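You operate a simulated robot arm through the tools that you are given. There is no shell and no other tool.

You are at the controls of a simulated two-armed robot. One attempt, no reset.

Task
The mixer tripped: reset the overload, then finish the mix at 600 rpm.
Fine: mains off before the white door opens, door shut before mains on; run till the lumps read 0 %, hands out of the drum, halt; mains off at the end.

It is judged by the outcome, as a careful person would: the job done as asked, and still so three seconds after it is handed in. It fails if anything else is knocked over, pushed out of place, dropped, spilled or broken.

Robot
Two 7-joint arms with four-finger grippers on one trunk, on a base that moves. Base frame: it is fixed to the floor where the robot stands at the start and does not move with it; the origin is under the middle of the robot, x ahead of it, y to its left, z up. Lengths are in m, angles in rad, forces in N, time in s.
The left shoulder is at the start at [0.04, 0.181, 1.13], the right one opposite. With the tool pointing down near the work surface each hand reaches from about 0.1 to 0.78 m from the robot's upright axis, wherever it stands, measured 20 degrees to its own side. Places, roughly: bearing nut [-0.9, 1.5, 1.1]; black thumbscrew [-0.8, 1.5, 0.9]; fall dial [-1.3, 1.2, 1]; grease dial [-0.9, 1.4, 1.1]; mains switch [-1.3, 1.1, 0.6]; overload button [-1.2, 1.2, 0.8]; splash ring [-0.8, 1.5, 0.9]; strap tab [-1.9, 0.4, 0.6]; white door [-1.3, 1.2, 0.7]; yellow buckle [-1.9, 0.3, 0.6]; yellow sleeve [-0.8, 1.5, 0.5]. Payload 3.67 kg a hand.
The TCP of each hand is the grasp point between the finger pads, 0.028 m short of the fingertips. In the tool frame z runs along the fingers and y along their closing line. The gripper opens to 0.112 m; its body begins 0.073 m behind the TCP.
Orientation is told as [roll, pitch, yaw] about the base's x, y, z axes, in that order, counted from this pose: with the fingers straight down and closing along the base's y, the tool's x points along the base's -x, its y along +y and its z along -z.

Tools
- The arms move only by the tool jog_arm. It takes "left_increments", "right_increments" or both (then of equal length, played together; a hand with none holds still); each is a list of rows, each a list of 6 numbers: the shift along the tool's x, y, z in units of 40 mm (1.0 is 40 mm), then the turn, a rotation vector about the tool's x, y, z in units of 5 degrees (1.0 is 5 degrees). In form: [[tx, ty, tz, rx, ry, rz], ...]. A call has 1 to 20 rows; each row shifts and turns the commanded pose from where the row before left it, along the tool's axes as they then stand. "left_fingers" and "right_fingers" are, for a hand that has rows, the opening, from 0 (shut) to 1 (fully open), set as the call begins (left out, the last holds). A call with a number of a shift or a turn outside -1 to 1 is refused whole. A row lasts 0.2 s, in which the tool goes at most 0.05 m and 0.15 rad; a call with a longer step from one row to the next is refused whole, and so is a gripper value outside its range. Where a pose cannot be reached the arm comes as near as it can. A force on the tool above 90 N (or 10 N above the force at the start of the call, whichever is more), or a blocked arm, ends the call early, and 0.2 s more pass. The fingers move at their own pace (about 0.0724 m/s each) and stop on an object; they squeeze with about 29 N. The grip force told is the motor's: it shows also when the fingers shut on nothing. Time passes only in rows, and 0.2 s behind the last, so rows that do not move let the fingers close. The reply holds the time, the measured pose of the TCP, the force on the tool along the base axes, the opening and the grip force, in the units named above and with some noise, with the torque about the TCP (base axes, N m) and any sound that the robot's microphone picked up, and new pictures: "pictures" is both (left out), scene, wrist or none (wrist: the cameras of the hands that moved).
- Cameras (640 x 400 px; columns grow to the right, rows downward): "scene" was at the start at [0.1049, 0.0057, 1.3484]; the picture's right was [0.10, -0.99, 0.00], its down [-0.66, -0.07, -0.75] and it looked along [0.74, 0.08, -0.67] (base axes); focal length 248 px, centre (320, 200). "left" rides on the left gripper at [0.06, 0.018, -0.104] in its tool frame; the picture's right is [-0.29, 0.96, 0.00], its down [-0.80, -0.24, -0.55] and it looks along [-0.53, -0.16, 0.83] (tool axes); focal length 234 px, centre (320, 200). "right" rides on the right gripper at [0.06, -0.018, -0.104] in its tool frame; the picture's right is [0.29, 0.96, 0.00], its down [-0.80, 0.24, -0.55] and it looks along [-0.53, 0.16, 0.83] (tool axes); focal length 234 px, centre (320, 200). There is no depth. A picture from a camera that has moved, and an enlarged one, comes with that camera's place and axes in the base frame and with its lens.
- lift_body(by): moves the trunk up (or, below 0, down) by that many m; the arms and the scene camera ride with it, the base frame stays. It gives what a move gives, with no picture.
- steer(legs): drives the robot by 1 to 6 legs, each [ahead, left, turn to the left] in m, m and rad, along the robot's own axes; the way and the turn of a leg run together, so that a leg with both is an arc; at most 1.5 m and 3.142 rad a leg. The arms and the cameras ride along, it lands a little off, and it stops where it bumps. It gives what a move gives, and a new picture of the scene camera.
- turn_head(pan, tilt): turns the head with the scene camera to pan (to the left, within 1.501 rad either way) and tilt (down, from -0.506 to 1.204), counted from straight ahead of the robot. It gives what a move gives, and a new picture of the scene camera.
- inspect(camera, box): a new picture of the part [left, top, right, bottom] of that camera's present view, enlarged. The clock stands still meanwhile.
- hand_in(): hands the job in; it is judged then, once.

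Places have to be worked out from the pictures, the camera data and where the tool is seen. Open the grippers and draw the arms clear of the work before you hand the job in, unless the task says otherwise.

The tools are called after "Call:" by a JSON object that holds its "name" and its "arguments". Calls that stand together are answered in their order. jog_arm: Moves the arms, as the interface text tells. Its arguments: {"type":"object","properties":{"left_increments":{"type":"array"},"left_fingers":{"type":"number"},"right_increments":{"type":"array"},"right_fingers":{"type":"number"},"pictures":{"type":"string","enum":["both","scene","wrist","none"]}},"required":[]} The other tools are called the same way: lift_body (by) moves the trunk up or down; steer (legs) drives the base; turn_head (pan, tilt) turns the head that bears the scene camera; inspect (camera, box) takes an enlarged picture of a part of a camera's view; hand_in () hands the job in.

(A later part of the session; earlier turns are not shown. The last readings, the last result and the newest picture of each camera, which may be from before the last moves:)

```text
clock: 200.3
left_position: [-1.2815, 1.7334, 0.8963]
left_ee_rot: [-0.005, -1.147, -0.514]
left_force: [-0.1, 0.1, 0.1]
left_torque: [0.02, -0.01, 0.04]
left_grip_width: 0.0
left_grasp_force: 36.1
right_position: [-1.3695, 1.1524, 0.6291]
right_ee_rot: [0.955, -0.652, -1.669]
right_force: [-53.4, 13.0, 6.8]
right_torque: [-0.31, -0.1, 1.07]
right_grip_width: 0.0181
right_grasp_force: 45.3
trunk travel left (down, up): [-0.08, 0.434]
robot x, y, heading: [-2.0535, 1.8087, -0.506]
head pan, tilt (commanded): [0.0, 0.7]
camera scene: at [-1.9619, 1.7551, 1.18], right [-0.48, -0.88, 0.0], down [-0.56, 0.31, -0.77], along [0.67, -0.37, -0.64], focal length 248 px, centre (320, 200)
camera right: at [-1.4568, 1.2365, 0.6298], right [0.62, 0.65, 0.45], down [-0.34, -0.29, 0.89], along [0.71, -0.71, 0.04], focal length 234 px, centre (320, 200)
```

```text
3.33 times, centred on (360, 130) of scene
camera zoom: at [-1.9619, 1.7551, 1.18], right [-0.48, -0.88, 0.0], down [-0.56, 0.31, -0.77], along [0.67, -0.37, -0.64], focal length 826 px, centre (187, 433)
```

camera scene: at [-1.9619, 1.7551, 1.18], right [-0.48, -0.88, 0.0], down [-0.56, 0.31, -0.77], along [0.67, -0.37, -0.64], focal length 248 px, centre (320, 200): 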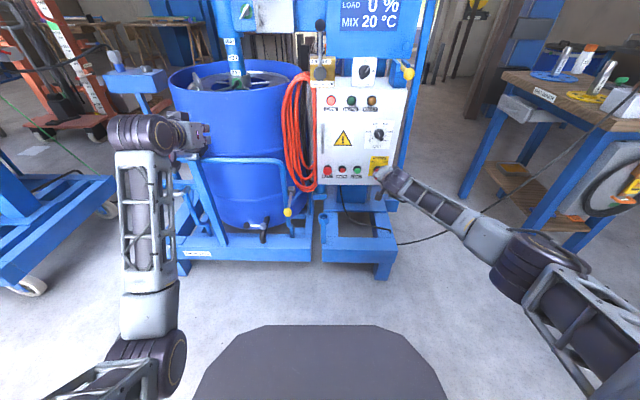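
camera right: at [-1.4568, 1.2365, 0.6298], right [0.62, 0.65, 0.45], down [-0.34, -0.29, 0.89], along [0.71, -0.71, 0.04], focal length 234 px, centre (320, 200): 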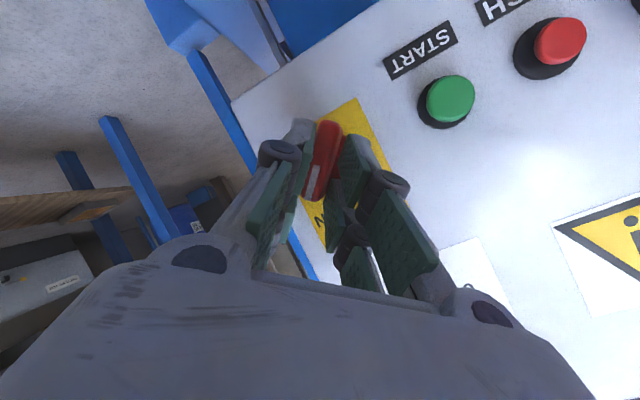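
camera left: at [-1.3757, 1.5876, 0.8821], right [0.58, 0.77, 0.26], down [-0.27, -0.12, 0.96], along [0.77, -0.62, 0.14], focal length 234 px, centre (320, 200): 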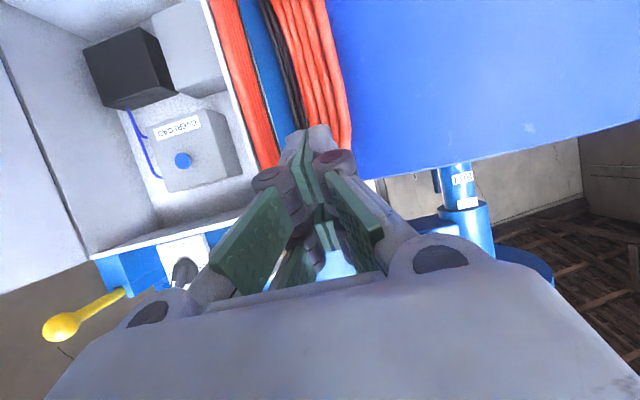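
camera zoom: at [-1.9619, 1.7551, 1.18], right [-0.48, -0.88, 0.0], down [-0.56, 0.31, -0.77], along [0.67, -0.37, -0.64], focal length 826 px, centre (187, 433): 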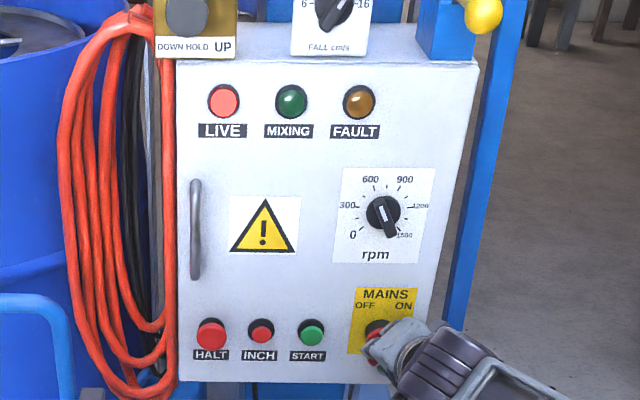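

LIVE is lit, FAULT is out, and the dial pointer reads 600. I release the mains bar, draw back, roll the hand level and close the fingers for pressing START.

Call:
{"name": "jog_arm", "arguments": {"right_increments": [[0, 0, 0, 0, 0, 0], [0, 0, 0, 0, 0, 0], [0, 0, -0.4, 0, 0, 0], [0, 0, -0.6, 0, 0, 0], [0, 0, -0.6, 0, 0, 0], [0, 0, -0.4, 0, 0, -1], [0, 0, 0, 0, 0, -1], [0, 0, 0, 0, 0, -1], [0, 0, 0, 0, 0, -1], [0, 0, 0, 0, 0, -1], [0, 0, 0, 0, 0, -1], [0, 0, 0, 0, 0, -1], [0, 0, 0, 0, 0, -1], [0, 0, 0, 0, 0, -1], [0, 0, 0, 0, 0, -0.6]], "right_fingers": 0.6}}

Call:
{"name": "inspect", "arguments": {"camera": "right", "box": [240, 0, 560, 200]}}

```text
clock: 203.5
left_position: [-1.2781, 1.7325, 0.894]
left_ee_rot: [-0.003, -1.144, -0.513]
left_force: [0.8, -0.3, 0.6]
left_torque: [0.0, -0.05, 0.02]
left_grip_width: 0.0
left_grasp_force: 35.9
right_position: [-1.429, 1.1869, 0.664]
right_ee_rot: [-0.04, -1.09, -0.453]
right_force: [0.6, 0.4, 0.0]
right_torque: [0.0, -0.03, -0.02]
right_grip_width: 0.0671
right_grasp_force: 0.0
trunk travel left (down, up): [-0.08, 0.434]
robot x, y, heading: [-2.0505, 1.8062, -0.504]
head pan, tilt (commanded): [0.0, 0.7]
camera scene: at [-1.9573, 1.7535, 1.1796], right [-0.48, -0.88, 0.0], down [-0.56, 0.31, -0.76], along [0.67, -0.37, -0.64], focal length 248 px, centre (320, 200)
camera right: at [-1.5422, 1.2277, 0.6598], right [0.33, 0.9, -0.27], down [0.01, 0.29, 0.96], along [0.94, -0.32, 0.08], focal length 234 px, centre (320, 200)
```

scene: 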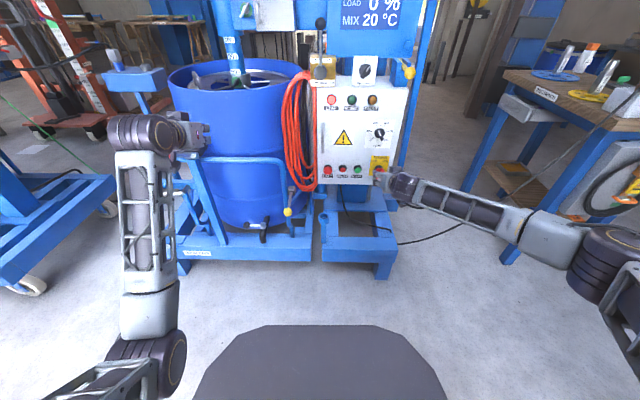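
right: 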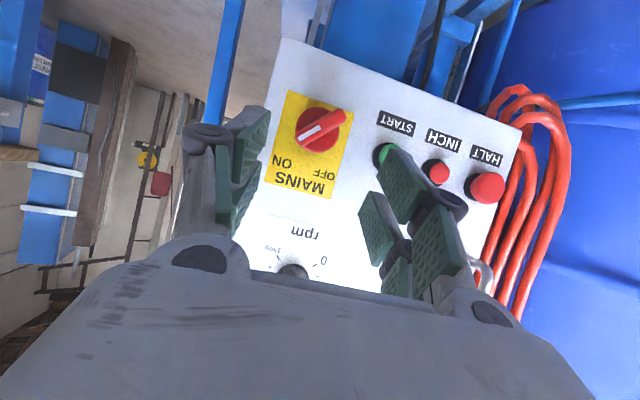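

```text
2.00 times, centred on (400, 100) of right
camera zoom: at [-1.5422, 1.2277, 0.6598], right [0.33, 0.9, -0.27], down [0.01, 0.29, 0.96], along [0.94, -0.32, 0.08], focal length 468 px, centre (160, 400)
```

zoom: 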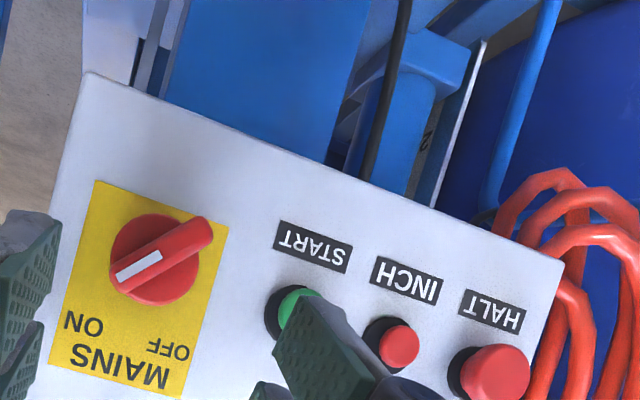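

Mains is clearly at ON. START's cap triangulates to (-1.279, 1.204, 0.617); I close the fingers and move the upper fingertip pair to 4 cm in front of it.

Call:
{"name": "jog_arm", "arguments": {"right_increments": [[0, 0, 0, 0, 0, 0], [0, 0, 0, 0, 0, 0], [0, 0, 0, 0, 0, 0], [0.148, 0.545, 0.42, 0, 0, 0], [0.148, 0.545, 0.42, 0, 0, 0], [0.148, 0.545, 0.42, 0, 0, 0], [0.148, 0.545, 0.42, 0, 0, 0]], "right_fingers": 0.0}}

Call:
{"name": "inspect", "arguments": {"camera": "right", "box": [160, 40, 480, 240]}}

Call:
{"name": "inspect", "arguments": {"camera": "scene", "box": [300, 90, 420, 210]}}

```text
clock: 205.1
left_position: [-1.2787, 1.7326, 0.892]
left_ee_rot: [-0.006, -1.142, -0.511]
left_force: [0.1, -0.1, 0.0]
left_torque: [-0.01, -0.01, 0.01]
left_grip_width: 0.0001
left_grasp_force: 35.5
right_position: [-1.3431, 1.241, 0.6097]
right_ee_rot: [-0.038, -1.089, -0.457]
right_force: [0.4, -0.1, 0.0]
right_torque: [-0.02, -0.01, 0.01]
right_grip_width: 0.0
right_grasp_force: 29.0
trunk travel left (down, up): [-0.08, 0.434]
robot x, y, heading: [-2.0493, 1.809, -0.506]
head pan, tilt (commanded): [0.0, 0.7]
camera scene: at [-1.9568, 1.7538, 1.1795], right [-0.48, -0.88, 0.0], down [-0.56, 0.31, -0.76], along [0.67, -0.37, -0.64], focal length 248 px, centre (320, 200)
camera right: at [-1.4584, 1.2811, 0.606], right [0.33, 0.9, -0.27], down [0.01, 0.28, 0.96], along [0.94, -0.32, 0.08], focal length 234 px, centre (320, 200)
```

scene: 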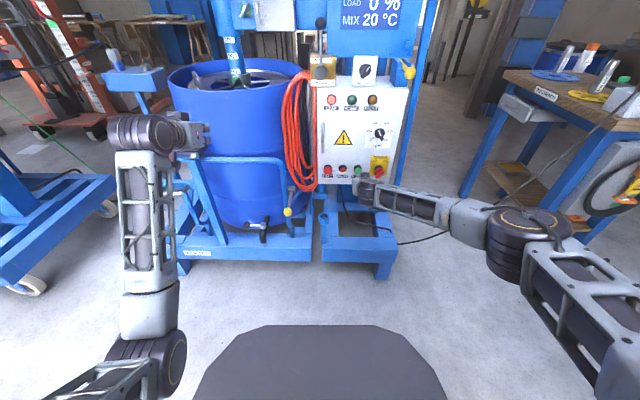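
right: 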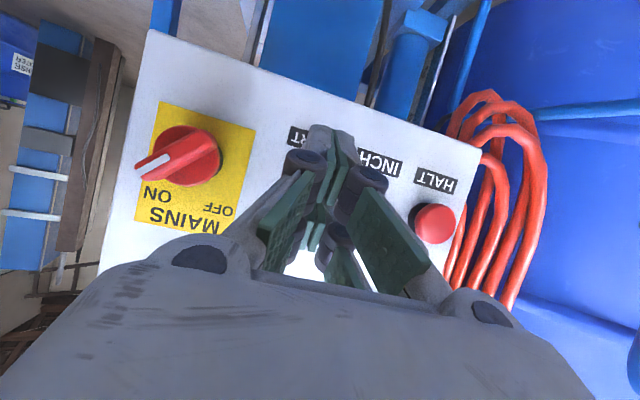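

```text
2.00 times, centred on (320, 140) of right
camera zoom: at [-1.4584, 1.2811, 0.606], right [0.33, 0.9, -0.27], down [0.01, 0.28, 0.96], along [0.94, -0.32, 0.08], focal length 468 px, centre (320, 320)
```

zoom: 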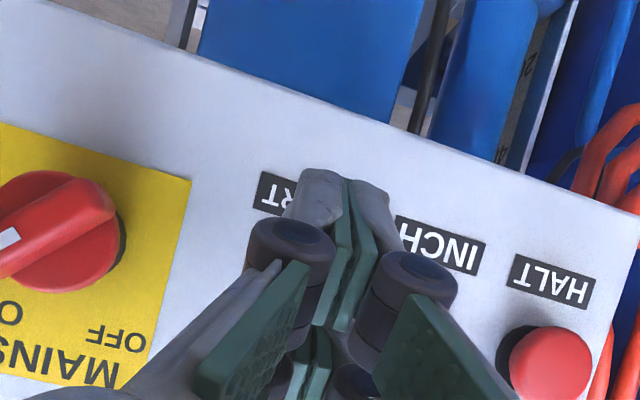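

```text
3.33 times, centred on (360, 150) of scene
camera zoom: at [-1.9568, 1.7538, 1.1795], right [-0.48, -0.88, 0.0], down [-0.56, 0.31, -0.76], along [0.67, -0.37, -0.64], focal length 826 px, centre (187, 367)
```

zoom: 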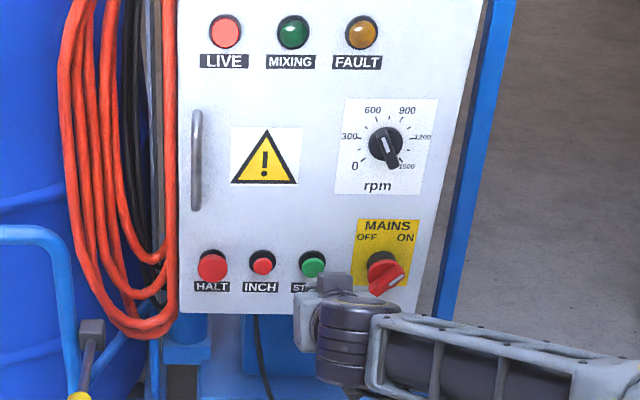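

Projecting START's position, the upper fingertip pair will land on it within ~4 mm when I go straight ahead. I approach 3 cm with a small correction, then press in small steps.

Call:
{"name": "jog_arm", "arguments": {"right_increments": [[-0.2, 0.07, 0.33, 0, 0, 0], [-0.2, 0, 0.33, 0, 0, 0], [0, 0, 0, 0, 0, 0]], "pictures": "none"}}

Call:
{"name": "jog_arm", "arguments": {"right_increments": [[-0.114, 0, 0.22, 0, 0, 0], [0, 0, 0, 0, 0, 0]]}}

Call:
{"name": "inspect", "arguments": {"camera": "scene", "box": [300, 0, 420, 200]}}

```text
clock: 205.9
left_position: [-1.2784, 1.7329, 0.8937]
left_ee_rot: [-0.003, -1.143, -0.514]
left_force: [-0.3, -0.4, -0.2]
left_torque: [-0.01, -0.01, 0.0]
left_grip_width: 0.0001
left_grasp_force: 35.6
right_position: [-1.315, 1.2308, 0.6132]
right_ee_rot: [-0.036, -1.091, -0.456]
right_force: [-0.6, 0.4, 1.1]
right_torque: [-0.03, 0.0, 0.0]
right_grip_width: 0.0
right_grasp_force: 29.2
trunk travel left (down, up): [-0.08, 0.434]
robot x, y, heading: [-2.0525, 1.809, -0.504]
head pan, tilt (commanded): [0.0, 0.7]
```

```text
clock: 206.5
left_position: [-1.2773, 1.7318, 0.894]
left_ee_rot: [-0.006, -1.144, -0.512]
left_force: [0.6, -0.1, -0.8]
left_torque: [-0.02, 0.03, -0.04]
left_grip_width: 0.0001
left_grasp_force: 35.1
right_position: [-1.3076, 1.225, 0.6139]
right_ee_rot: [-0.036, -1.091, -0.458]
right_force: [-2.7, 1.8, -0.1]
right_torque: [0.0, 0.0, -0.03]
right_grip_width: 0.0062
right_grasp_force: 36.1
trunk travel left (down, up): [-0.08, 0.434]
robot x, y, heading: [-2.0478, 1.805, -0.51]
head pan, tilt (commanded): [0.0, 0.7]
heard: click
camera scene: at [-1.9575, 1.7536, 1.1796], right [-0.48, -0.88, 0.0], down [-0.56, 0.31, -0.76], along [0.67, -0.37, -0.64], focal length 248 px, centre (320, 200)
camera right: at [-1.4209, 1.2653, 0.6086], right [0.33, 0.9, -0.27], down [0.01, 0.28, 0.96], along [0.94, -0.32, 0.08], focal length 234 px, centre (320, 200)
```

scene: 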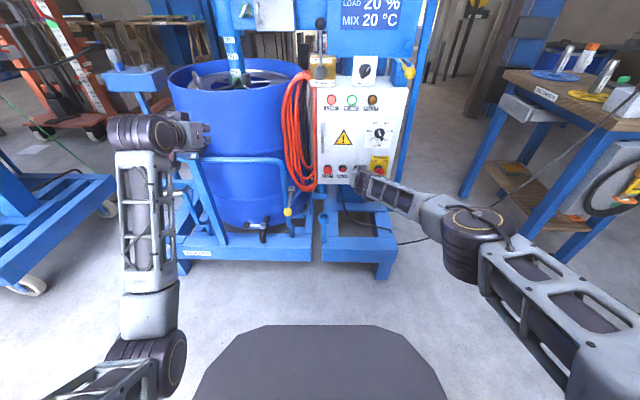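
right: 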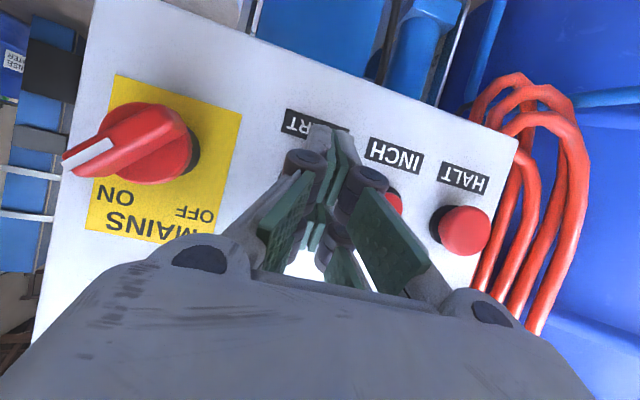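

```text
2.00 times, centred on (360, 100) of scene
camera zoom: at [-1.9575, 1.7536, 1.1796], right [-0.48, -0.88, 0.0], down [-0.56, 0.31, -0.76], along [0.67, -0.37, -0.64], focal length 496 px, centre (240, 400)
```

zoom: 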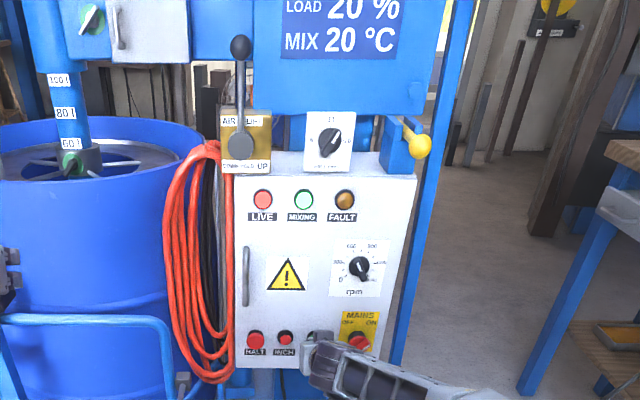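

A click: MIXING is lit and load reads 20 %. I draw the finger off START and tilt the head up to read the display.

Call:
{"name": "jog_arm", "arguments": {"right_increments": [[0.35, 0, -0.66, 0, 0, 0], [0.35, 0, -0.66, 0, 0, 0]], "pictures": "none"}}

Call:
{"name": "turn_head", "arguments": {"pan": -0.1, "tilt": 0.4}}

Call:
{"name": "inspect", "arguments": {"camera": "scene", "box": [260, 20, 440, 280]}}

```text
clock: 207.1
left_position: [-1.2785, 1.7331, 0.8935]
left_ee_rot: [-0.005, -1.142, -0.512]
left_force: [-0.2, -0.1, 0.3]
left_torque: [-0.01, 0.01, -0.02]
left_grip_width: 0.0003
left_grasp_force: 36.2
right_position: [-1.3588, 1.2533, 0.6125]
right_ee_rot: [-0.036, -1.092, -0.456]
right_force: [-0.4, -0.5, -0.6]
right_torque: [-0.01, -0.03, 0.01]
right_grip_width: 0.0001
right_grasp_force: 35.7
trunk travel left (down, up): [-0.08, 0.434]
robot x, y, heading: [-2.0502, 1.8059, -0.507]
head pan, tilt (commanded): [0.0, 0.7]
```

```text
clock: 207.9
left_position: [-1.2778, 1.7329, 0.8934]
left_ee_rot: [-0.005, -1.145, -0.514]
left_force: [-0.7, 0.2, 0.2]
left_torque: [-0.01, -0.02, 0.0]
left_grip_width: 0.0
left_grasp_force: 35.3
right_position: [-1.3599, 1.2516, 0.6115]
right_ee_rot: [-0.036, -1.091, -0.457]
right_force: [0.6, -0.2, -0.3]
right_torque: [0.03, 0.01, 0.03]
right_grip_width: 0.0
right_grasp_force: 35.8
trunk travel left (down, up): [-0.08, 0.434]
robot x, y, heading: [-2.0493, 1.8059, -0.501]
head pan, tilt (commanded): [-0.099, 0.4]
camera scene: at [-1.9555, 1.742, 1.2064], right [-0.57, -0.82, 0.0], down [-0.32, 0.22, -0.92], along [0.76, -0.52, -0.39], focal length 248 px, centre (320, 200)
```

scene: 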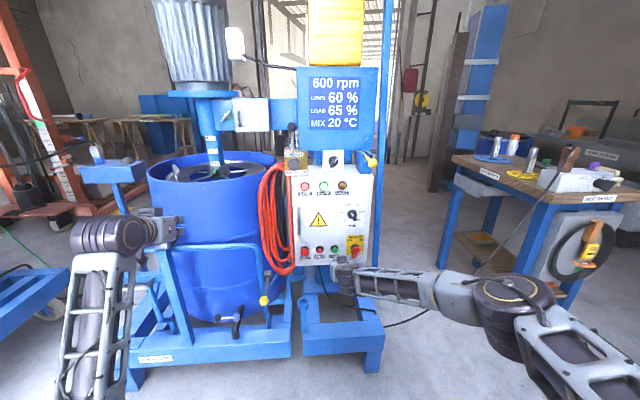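

```text
1.54 times, centred on (350, 150) of scene
camera zoom: at [-1.9555, 1.742, 1.2064], right [-0.57, -0.82, 0.0], down [-0.32, 0.22, -0.92], along [0.76, -0.52, -0.39], focal length 381 px, centre (274, 277)
```

zoom: 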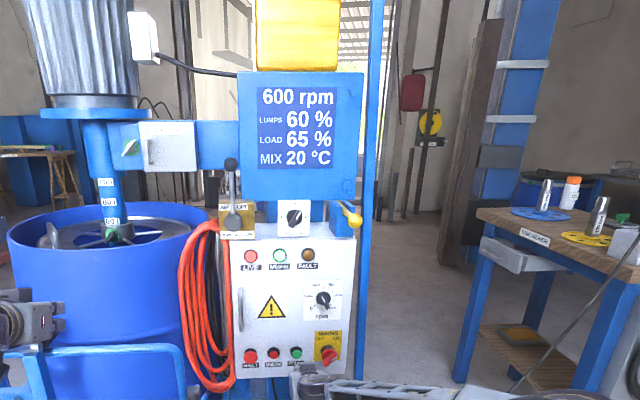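

600 rpm exactly; lumps 60 %, load 65 %. I position the right hand's fingertips 5 cm in front of HALT (at (-1.229, 1.310, 0.615)) while it mixes.

Call:
{"name": "jog_arm", "arguments": {"right_increments": [[0, 0.71, 0.023, 0, 0, 0], [0, 0.71, 0.023, 0, 0, 0], [0, 0.71, 0.023, 0, 0, 0], [0, 0.71, 0.023, 0, 0, 0]]}}

Call:
{"name": "inspect", "arguments": {"camera": "scene", "box": [260, 40, 400, 280]}}

Call:
{"name": "inspect", "arguments": {"camera": "right", "box": [200, 60, 440, 240]}}

```text
clock: 208.9
left_position: [-1.2772, 1.7328, 0.8932]
left_ee_rot: [-0.004, -1.143, -0.511]
left_force: [0.2, -0.3, 0.6]
left_torque: [-0.02, 0.01, 0.01]
left_grip_width: 0.0002
left_grasp_force: 35.8
right_position: [-1.3016, 1.352, 0.6083]
right_ee_rot: [-0.039, -1.091, -0.455]
right_force: [-0.5, 0.0, 0.5]
right_torque: [-0.04, 0.0, 0.02]
right_grip_width: 0.0
right_grasp_force: 36.0
trunk travel left (down, up): [-0.08, 0.434]
robot x, y, heading: [-2.0493, 1.808, -0.507]
head pan, tilt (commanded): [-0.099, 0.4]
camera scene: at [-1.9551, 1.7425, 1.2065], right [-0.57, -0.82, 0.0], down [-0.32, 0.22, -0.92], along [0.76, -0.52, -0.39], focal length 248 px, centre (320, 200)
camera right: at [-1.4157, 1.3908, 0.6049], right [0.33, 0.9, -0.27], down [0.01, 0.28, 0.96], along [0.94, -0.32, 0.08], focal length 234 px, centre (320, 200)
```

scene: 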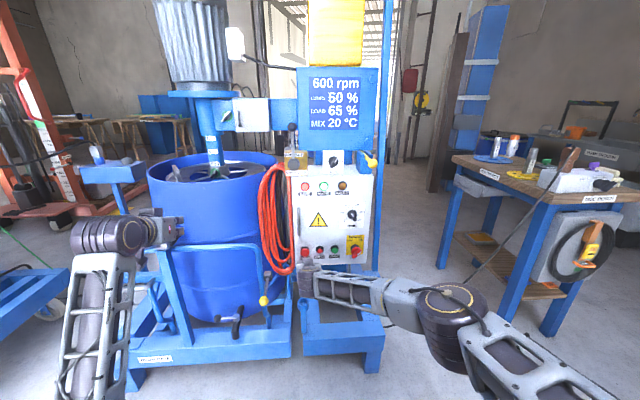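
right: 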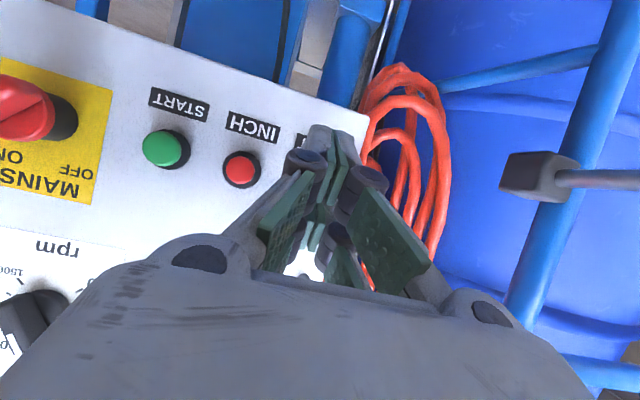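

```text
1.67 times, centred on (330, 160) of scene
camera zoom: at [-1.9551, 1.7425, 1.2065], right [-0.57, -0.82, 0.0], down [-0.32, 0.22, -0.92], along [0.76, -0.52, -0.39], focal length 413 px, centre (303, 267)
```

zoom: 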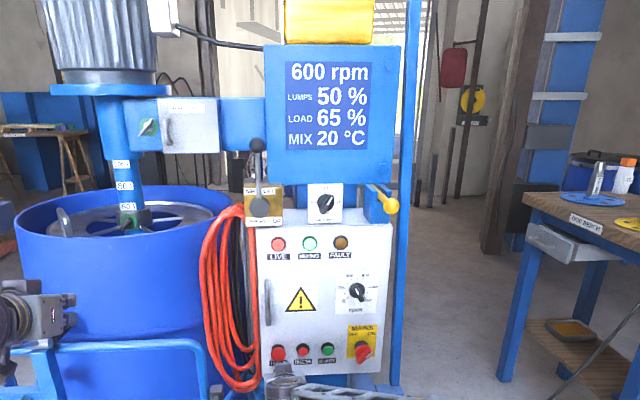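

```text
2.22 times, centred on (320, 150) of right
camera zoom: at [-1.4157, 1.3908, 0.6049], right [0.33, 0.9, -0.27], down [0.01, 0.28, 0.96], along [0.94, -0.32, 0.08], focal length 520 px, centre (320, 311)
```

zoom: 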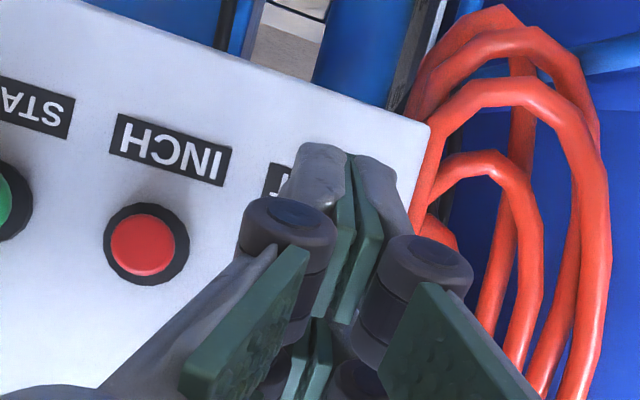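

Lumps 50 % and falling ~10 %/s; the fingers line up with HALT. I wait 3 s and re-read.

Call:
{"name": "jog_arm", "arguments": {"right_increments": [[0, 0, 0, 0, 0, 0], [0, 0, 0, 0, 0, 0], [0, 0, 0, 0, 0, 0], [0, 0, 0, 0, 0, 0], [0, 0, 0, 0, 0, 0], [0, 0, 0, 0, 0, 0], [0, 0, 0, 0, 0, 0], [0, 0, 0, 0, 0, 0], [0, 0, 0, 0, 0, 0], [0, 0, 0, 0, 0, 0], [0, 0, 0, 0, 0, 0], [0, 0, 0, 0, 0, 0], [0, 0, 0, 0, 0, 0], [0, 0, 0, 0, 0, 0]], "pictures": "none"}}

Call:
{"name": "inspect", "arguments": {"camera": "scene", "box": [290, 50, 390, 150]}}

```text
clock: 211.9
left_position: [-1.2775, 1.7335, 0.8936]
left_ee_rot: [-0.004, -1.143, -0.513]
left_force: [0.2, -0.6, -0.9]
left_torque: [0.0, 0.03, 0.0]
left_grip_width: 0.0001
left_grasp_force: 36.1
right_position: [-1.302, 1.3501, 0.6092]
right_ee_rot: [-0.037, -1.092, -0.457]
right_force: [0.1, -0.3, -0.2]
right_torque: [0.02, -0.02, -0.01]
right_grip_width: 0.0002
right_grasp_force: 35.9
trunk travel left (down, up): [-0.08, 0.434]
robot x, y, heading: [-2.052, 1.8102, -0.507]
head pan, tilt (commanded): [-0.099, 0.4]
```

```text
4.00 times, centred on (340, 100) of scene
camera zoom: at [-1.9554, 1.742, 1.2065], right [-0.57, -0.82, 0.0], down [-0.32, 0.22, -0.92], along [0.76, -0.52, -0.39], focal length 992 px, centre (240, 600)
```

zoom: 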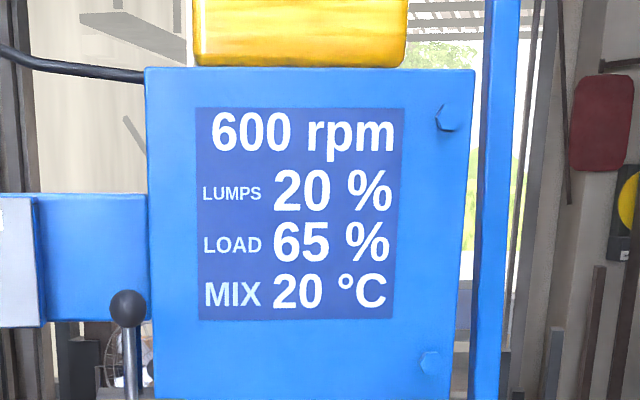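

Lumps 20 %. About two more seconds; I wait 2 s and re-read.

Call:
{"name": "jog_arm", "arguments": {"right_increments": [[0, 0, 0, 0, 0, 0], [0, 0, 0, 0, 0, 0], [0, 0, 0, 0, 0, 0], [0, 0, 0, 0, 0, 0], [0, 0, 0, 0, 0, 0], [0, 0, 0, 0, 0, 0], [0, 0, 0, 0, 0, 0], [0, 0, 0, 0, 0, 0], [0, 0, 0, 0, 0, 0]], "pictures": "none"}}

Call:
{"name": "inspect", "arguments": {"camera": "scene", "box": [290, 50, 390, 150]}}

```text
clock: 213.9
left_position: [-1.2789, 1.7329, 0.8942]
left_ee_rot: [-0.004, -1.144, -0.514]
left_force: [0.1, 0.6, -0.3]
left_torque: [-0.01, 0.0, 0.0]
left_grip_width: 0.0
left_grasp_force: 35.5
right_position: [-1.3022, 1.3519, 0.6087]
right_ee_rot: [-0.036, -1.088, -0.456]
right_force: [0.1, 0.8, -0.3]
right_torque: [0.01, -0.01, 0.02]
right_grip_width: 0.0
right_grasp_force: 36.2
trunk travel left (down, up): [-0.08, 0.434]
robot x, y, heading: [-2.0523, 1.8079, -0.505]
head pan, tilt (commanded): [-0.099, 0.4]
```

```text
4.00 times, centred on (340, 100) of scene
camera zoom: at [-1.9554, 1.742, 1.2065], right [-0.57, -0.82, 0.0], down [-0.32, 0.22, -0.92], along [0.76, -0.52, -0.39], focal length 992 px, centre (240, 600)
```

zoom: 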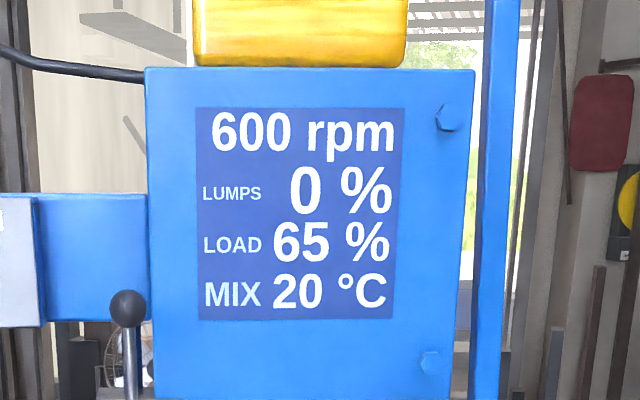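

Lumps read 0 %. I press HALT: approach 3.5 cm, then small steps until it clicks.

Call:
{"name": "jog_arm", "arguments": {"right_increments": [[-0.2, -0.01, 0.385, 0, 0, 0], [-0.2, -0.01, 0.385, 0, 0, 0], [-0.115, 0, 0.22, 0, 0, 0], [0, 0, 0, 0, 0, 0]], "pictures": "wrist"}}

Call:
{"name": "inspect", "arguments": {"camera": "scene", "box": [260, 40, 400, 280]}}

```text
clock: 214.9
left_position: [-1.2784, 1.7332, 0.8929]
left_ee_rot: [-0.006, -1.144, -0.514]
left_force: [0.6, 0.3, 0.4]
left_torque: [-0.03, 0.01, 0.01]
left_grip_width: 0.0002
left_grasp_force: 36.1
right_position: [-1.2728, 1.3344, 0.6087]
right_ee_rot: [-0.036, -1.09, -0.457]
right_force: [0.0, -0.3, 0.3]
right_torque: [-0.02, 0.01, -0.01]
right_grip_width: 0.0
right_grasp_force: 35.2
right hand out of reach, approached as far as the arm can: row 3
trunk travel left (down, up): [-0.08, 0.434]
robot x, y, heading: [-2.0519, 1.8073, -0.504]
head pan, tilt (commanded): [-0.099, 0.4]
camera right: at [-1.387, 1.3742, 0.6048], right [0.33, 0.9, -0.27], down [0.01, 0.28, 0.96], along [0.94, -0.32, 0.08], focal length 234 px, centre (320, 200)
```

right: 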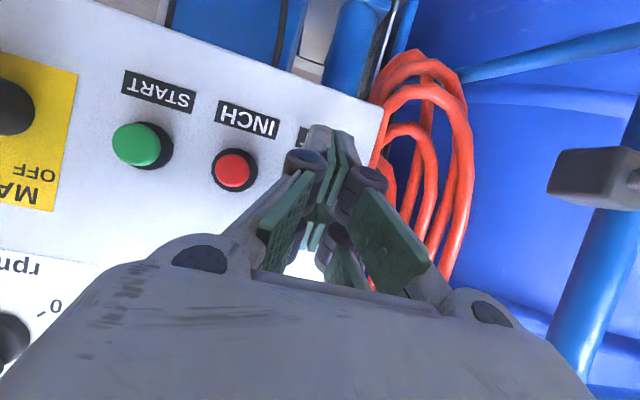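

```text
1.67 times, centred on (330, 160) of scene
camera zoom: at [-1.9554, 1.7421, 1.2065], right [-0.57, -0.82, 0.0], down [-0.32, 0.22, -0.92], along [0.76, -0.52, -0.39], focal length 413 px, centre (303, 267)
```

zoom: 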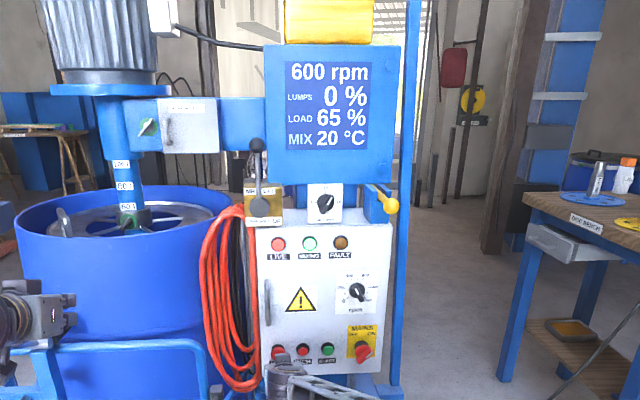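

The arm hit its limit 1.5 cm short. I lower the pitch 5° to regain reach and continue forward onto HALT.

Call:
{"name": "jog_arm", "arguments": {"right_increments": [[0, 0, 0, 0, 1, 0], [-0.22, 0, 0.21, 0, 0, 0], [-0.08, 0, 0.13, 0, 0, 0], [0, 0, 0, 0, 0, 0]], "pictures": "wrist"}}

Call:
{"name": "inspect", "arguments": {"camera": "scene", "box": [260, 40, 400, 280]}}

```text
clock: 215.9
left_position: [-1.2791, 1.7329, 0.8936]
left_ee_rot: [-0.005, -1.144, -0.512]
left_force: [0.3, 0.0, 0.0]
left_torque: [-0.02, 0.02, 0.02]
left_grip_width: 0.0
left_grasp_force: 35.8
right_position: [-1.2716, 1.3273, 0.6112]
right_ee_rot: [-0.032, -1.002, -0.462]
right_force: [0.3, 0.2, -0.4]
right_torque: [-0.02, 0.04, 0.0]
right_grip_width: 0.0001
right_grasp_force: 36.0
right hand out of reach, approached as far as the arm can: row 2, 3
trunk travel left (down, up): [-0.08, 0.434]
robot x, y, heading: [-2.0489, 1.8051, -0.506]
head pan, tilt (commanded): [-0.099, 0.4]
camera right: at [-1.3871, 1.3665, 0.6175], right [0.31, 0.91, -0.26], down [0.09, 0.24, 0.97], along [0.95, -0.32, 0.0], focal length 234 px, centre (320, 200)
```

right: 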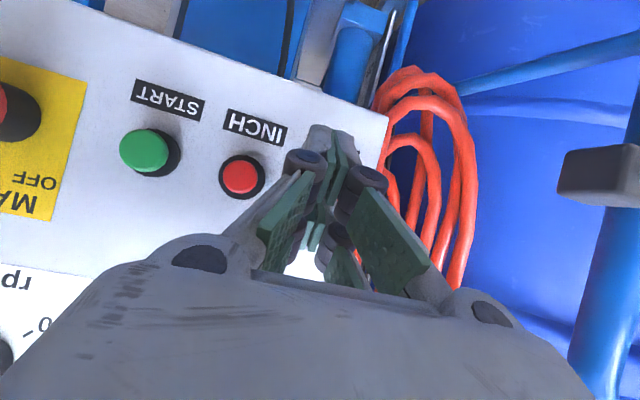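

```text
1.67 times, centred on (330, 160) of scene
camera zoom: at [-1.9554, 1.742, 1.2064], right [-0.57, -0.82, 0.0], down [-0.32, 0.22, -0.92], along [0.76, -0.52, -0.39], focal length 413 px, centre (303, 267)
```

zoom: 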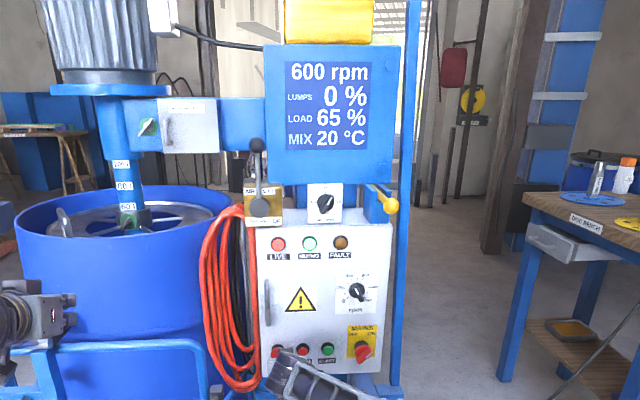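

Still short by 1 cm at the arm's limit. I retreat 4.5 cm, bring the base 5 cm closer, and press again with reach to spare.

Call:
{"name": "jog_arm", "arguments": {"right_increments": [[0.3, 0, -0.47, 0, 0, 0], [0.3, 0, -0.47, 0, 0, 0]], "pictures": "none"}}

Call:
{"name": "steer", "arguments": {"legs": [[0.05, 0, 0]]}}

Call:
{"name": "inspect", "arguments": {"camera": "right", "box": [160, 40, 480, 240]}}

```text
clock: 216.5
left_position: [-1.2778, 1.7349, 0.8939]
left_ee_rot: [-0.003, -1.145, -0.514]
left_force: [-0.1, 0.8, -0.2]
left_torque: [-0.02, -0.01, -0.01]
left_grip_width: 0.0002
left_grasp_force: 36.1
right_position: [-1.3124, 1.3481, 0.6119]
right_ee_rot: [-0.032, -1.003, -0.464]
right_force: [-0.5, -0.3, 0.7]
right_torque: [0.04, 0.02, 0.04]
right_grip_width: 0.0002
right_grasp_force: 36.2
trunk travel left (down, up): [-0.08, 0.434]
robot x, y, heading: [-2.0493, 1.8065, -0.502]
head pan, tilt (commanded): [-0.099, 0.4]
```

```text
clock: 217.5
left_position: [-1.2324, 1.7098, 0.8912]
left_ee_rot: [-0.004, -1.142, -0.515]
left_force: [1.0, -0.6, -0.6]
left_torque: [0.0, 0.02, -0.01]
left_grip_width: 0.0001
left_grasp_force: 35.8
right_position: [-1.2672, 1.3222, 0.6088]
right_ee_rot: [-0.031, -1.001, -0.463]
right_force: [0.0, 0.0, 0.2]
right_torque: [-0.01, 0.01, 0.04]
right_grip_width: 0.0002
right_grasp_force: 35.6
trunk travel left (down, up): [-0.08, 0.434]
robot x, y, heading: [-2.0064, 1.7862, -0.503]
head pan, tilt (commanded): [-0.099, 0.4]
camera scene: at [-1.9101, 1.717, 1.2062], right [-0.57, -0.82, 0.0], down [-0.32, 0.22, -0.92], along [0.76, -0.52, -0.39], focal length 248 px, centre (320, 200)
```

scene: 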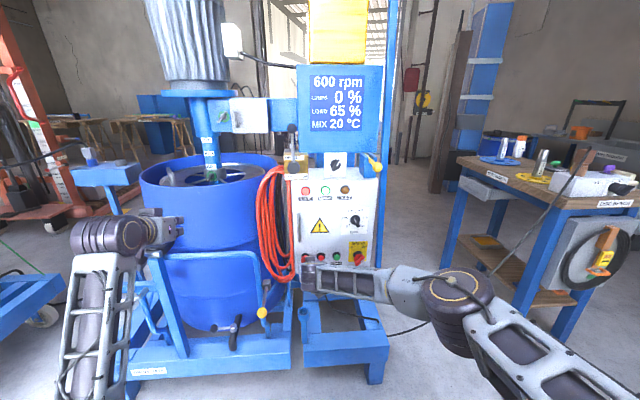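

```text
2.00 times, centred on (320, 140) of right
camera zoom: at [-1.3826, 1.3637, 0.6151], right [0.31, 0.91, -0.26], down [0.09, 0.24, 0.97], along [0.95, -0.32, -0.01], focal length 468 px, centre (320, 320)
```

zoom: 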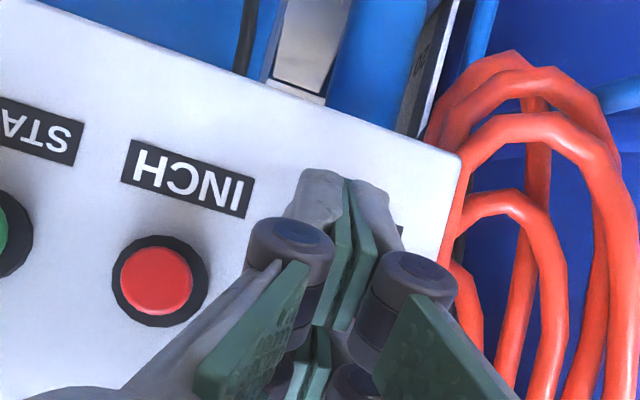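

The tips are ~4 mm off HALT's face and ~6 mm to its right. I shift left 6 mm and up 4 mm, then press 1 cm.

Call:
{"name": "jog_arm", "arguments": {"right_increments": [[-0.085, 0.16, -0.054, 0, 0, 0], [-0.1, 0, 0.16, 0, 0, 0], [-0.08, 0, 0.126, 0, 0, 0], [0, 0, 0, 0, 0, 0]], "pictures": "wrist"}}

Call:
{"name": "inspect", "arguments": {"camera": "scene", "box": [260, 40, 400, 280]}}

```text
clock: 218.5
left_position: [-1.2353, 1.7095, 0.8931]
left_ee_rot: [-0.005, -1.144, -0.513]
left_force: [-0.1, 1.0, 1.3]
left_torque: [0.0, 0.0, -0.01]
left_grip_width: 0.0002
left_grasp_force: 35.3
right_position: [-1.2544, 1.323, 0.6128]
right_ee_rot: [-0.031, -1.002, -0.463]
right_force: [-11.0, 3.4, -1.6]
right_torque: [-0.02, -0.02, -0.15]
right_grip_width: 0.006
right_grasp_force: 35.7
trunk travel left (down, up): [-0.08, 0.434]
robot x, y, heading: [-2.0045, 1.7824, -0.508]
head pan, tilt (commanded): [-0.099, 0.4]
heard: click
camera right: at [-1.3695, 1.364, 0.6203], right [0.31, 0.91, -0.26], down [0.09, 0.24, 0.97], along [0.95, -0.32, 0.0], focal length 234 px, centre (320, 200)
```

right: 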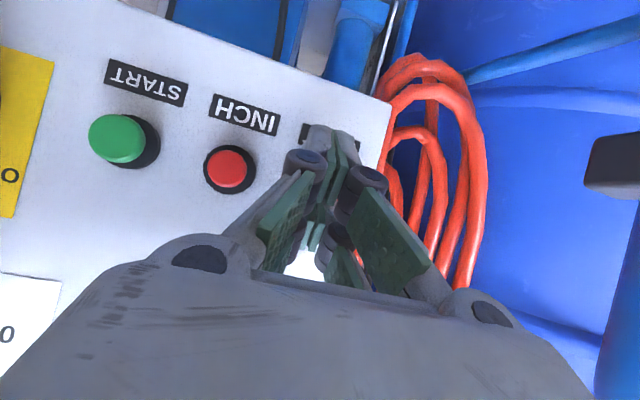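

```text
1.67 times, centred on (330, 160) of scene
camera zoom: at [-1.9127, 1.7182, 1.2065], right [-0.57, -0.82, 0.0], down [-0.32, 0.22, -0.92], along [0.76, -0.52, -0.39], focal length 413 px, centre (303, 267)
```

zoom: 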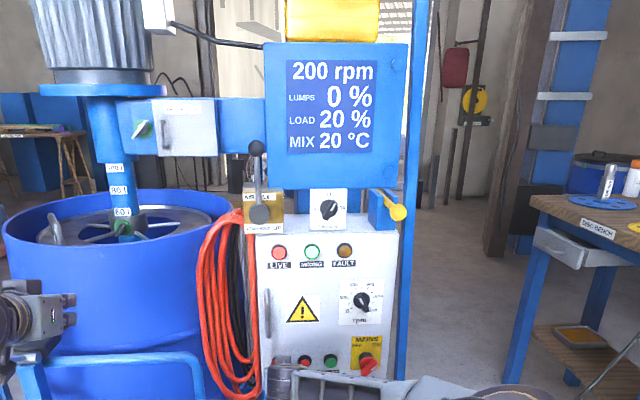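

HALT clicked and the rpm is falling (200). I draw back and let it run down.

Call:
{"name": "jog_arm", "arguments": {"right_increments": [[0.3, 0, -0.5, 0, 0, 0], [0.3, 0, -0.5, 0, 0, 0], [0.3, 0, -0.5, 0, 0, 0], [0, -0.8, 0, 0, 0, 0], [0, -0.8, 0, 0, 0, 0], [0, -0.8, 0, 0, 0, 0], [0, -0.6, 0, 0, 0, 0]]}}

Call:
{"name": "inspect", "arguments": {"camera": "scene", "box": [260, 40, 400, 280]}}

```text
clock: 220.1
left_position: [-1.235, 1.708, 0.8934]
left_ee_rot: [-0.005, -1.145, -0.513]
left_force: [-0.5, -0.7, 0.8]
left_torque: [0.03, 0.02, -0.02]
left_grip_width: 0.0
left_grasp_force: 36.1
right_position: [-1.3723, 1.2502, 0.6184]
right_ee_rot: [-0.03, -1.001, -0.465]
right_force: [0.7, -0.1, 0.4]
right_torque: [0.0, 0.01, 0.01]
right_grip_width: 0.0002
right_grasp_force: 35.9
trunk travel left (down, up): [-0.08, 0.434]
robot x, y, heading: [-2.0067, 1.7844, -0.501]
head pan, tilt (commanded): [-0.099, 0.4]
camera scene: at [-1.9122, 1.7177, 1.2065], right [-0.57, -0.82, 0.0], down [-0.32, 0.22, -0.92], along [0.76, -0.52, -0.39], focal length 248 px, centre (320, 200)
camera right: at [-1.4859, 1.2896, 0.6243], right [0.31, 0.91, -0.26], down [0.09, 0.24, 0.97], along [0.95, -0.32, 0.0], focal length 234 px, centre (320, 200)
```

scene: 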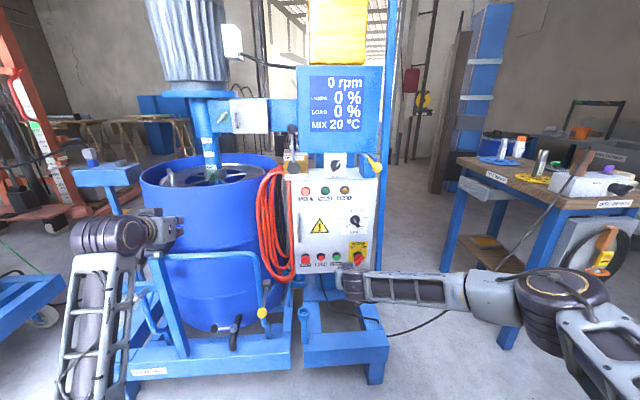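
right: 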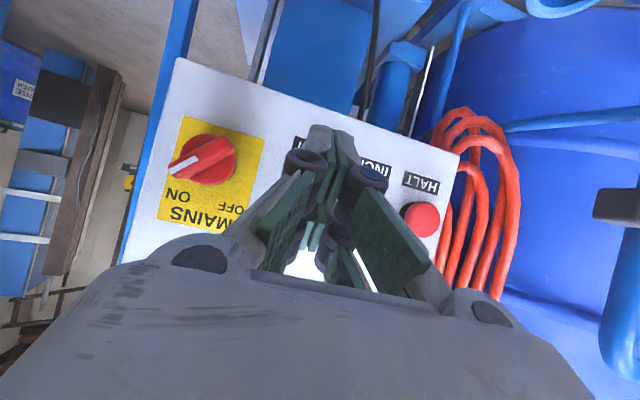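

```text
1.67 times, centred on (330, 160) of scene
camera zoom: at [-1.9122, 1.7177, 1.2065], right [-0.57, -0.82, 0.0], down [-0.32, 0.22, -0.92], along [0.76, -0.52, -0.39], focal length 413 px, centre (303, 267)
```

zoom: 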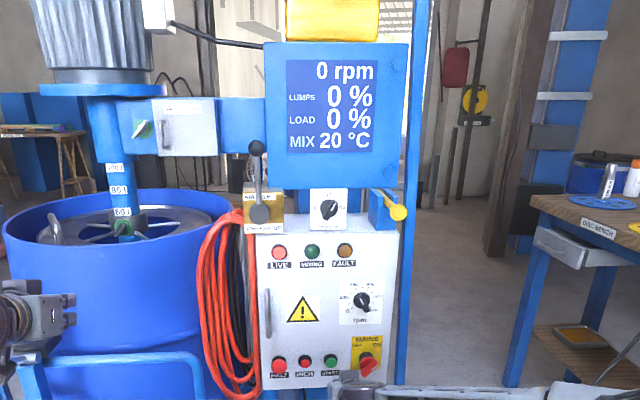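

0 rpm, lumps 0 %, MIXING off. Now mains OFF: I move back and right, pitch up 5° and roll +45° with open fingers to take the bar again.

Call:
{"name": "jog_arm", "arguments": {"right_increments": [[0.3, -0.8, -0.5, 0, 0, 0], [0.3, -0.8, -0.5, 0, 0, 0], [0, 0, 0, 0, -1, 0], [0, 0, 0, 0, 0, 1], [0, 0, 0, 0, 0, 1], [0, 0, 0, 0, 0, 1], [0, 0, 0, 0, 0, 1], [0, 0, 0, 0, 0, 1], [0, 0, 0, 0, 0, 1], [0, 0, 0, 0, 0, 1], [0, 0, 0, 0, 0, 1], [0, 0, 0, 0, 0, 1]], "right_fingers": 0.55}}

Call:
{"name": "inspect", "arguments": {"camera": "right", "box": [160, 0, 480, 200]}}

```text
clock: 222.7
left_position: [-1.2334, 1.7083, 0.8941]
left_ee_rot: [-0.006, -1.143, -0.514]
left_force: [0.1, -0.1, -0.1]
left_torque: [0.0, 0.02, -0.02]
left_grip_width: 0.0
left_grasp_force: 35.6
right_position: [-1.4442, 1.2168, 0.6203]
right_ee_rot: [0.826, -0.653, -1.561]
right_force: [0.7, -0.1, -0.3]
right_torque: [-0.03, 0.02, -0.04]
right_grip_width: 0.0616
right_grasp_force: 0.0
right hand out of reach, approached as far as the arm can: row 3
trunk travel left (down, up): [-0.08, 0.434]
robot x, y, heading: [-2.0108, 1.7821, -0.506]
head pan, tilt (commanded): [-0.099, 0.4]
camera scene: at [-1.912, 1.7179, 1.2065], right [-0.57, -0.82, 0.0], down [-0.32, 0.22, -0.92], along [0.76, -0.52, -0.39], focal length 248 px, centre (320, 200)
camera right: at [-1.5333, 1.2976, 0.6304], right [0.64, 0.66, 0.38], down [-0.24, -0.3, 0.92], along [0.73, -0.69, -0.03], focal length 234 px, centre (320, 200)
```

scene: 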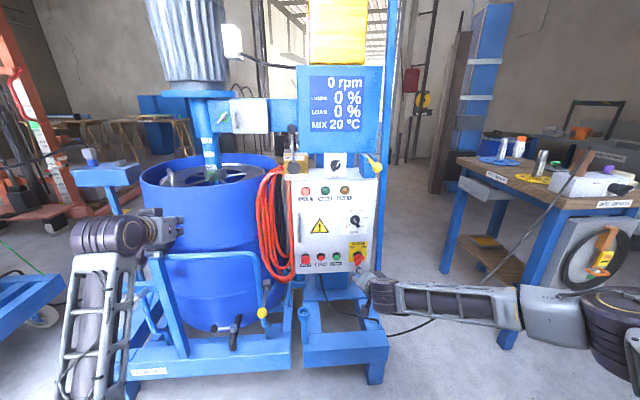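
right: 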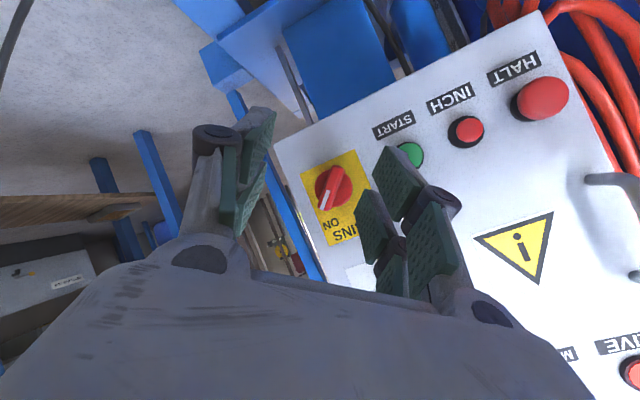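

```text
2.00 times, centred on (320, 100) of right
camera zoom: at [-1.5333, 1.2976, 0.6304], right [0.64, 0.66, 0.38], down [-0.24, -0.3, 0.92], along [0.73, -0.69, -0.03], focal length 468 px, centre (320, 400)
```

zoom: 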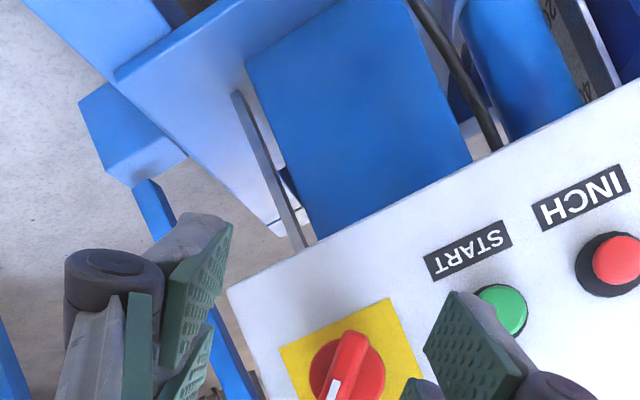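

The recorded bar position again matches the picture. I align laterally (−57, +30 mm) and close in to about 3.5 cm from the final grip depth.

Call:
{"name": "jog_arm", "arguments": {"right_increments": [[-0.71, 0.38, 0, 0, 0, 0], [-0.71, 0.38, 0, 0, 0, 0], [0, 0, 0.62, 0, 0, 0], [0, 0, 0.62, 0, 0, 0]], "pictures": "wrist"}}

Call:
{"name": "inspect", "arguments": {"camera": "right", "box": [200, 60, 440, 210]}}

```text
clock: 223.7
left_position: [-1.2352, 1.7088, 0.892]
left_ee_rot: [-0.006, -1.141, -0.514]
left_force: [-0.2, 0.3, 0.1]
left_torque: [0.02, -0.03, 0.0]
left_grip_width: 0.0001
left_grasp_force: 35.8
right_position: [-1.3853, 1.1631, 0.6447]
right_ee_rot: [0.827, -0.652, -1.56]
right_force: [-0.6, 0.2, -0.4]
right_torque: [0.02, 0.01, 0.02]
right_grip_width: 0.0618
right_grasp_force: 0.1
trunk travel left (down, up): [-0.08, 0.434]
robot x, y, heading: [-2.0071, 1.7849, -0.508]
head pan, tilt (commanded): [-0.099, 0.4]
camera right: at [-1.4747, 1.2454, 0.6546], right [0.64, 0.66, 0.38], down [-0.24, -0.3, 0.92], along [0.73, -0.69, -0.03], focal length 234 px, centre (320, 200)
```

right: 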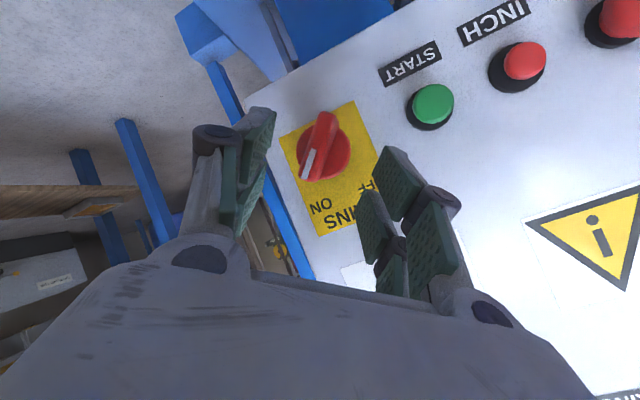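

```text
2.67 times, centred on (320, 135) of right
camera zoom: at [-1.4747, 1.2454, 0.6546], right [0.64, 0.66, 0.38], down [-0.24, -0.3, 0.92], along [0.73, -0.69, -0.03], focal length 624 px, centre (320, 373)
```

zoom: 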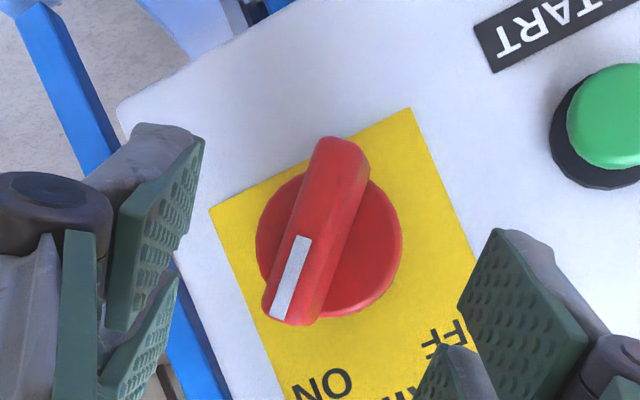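

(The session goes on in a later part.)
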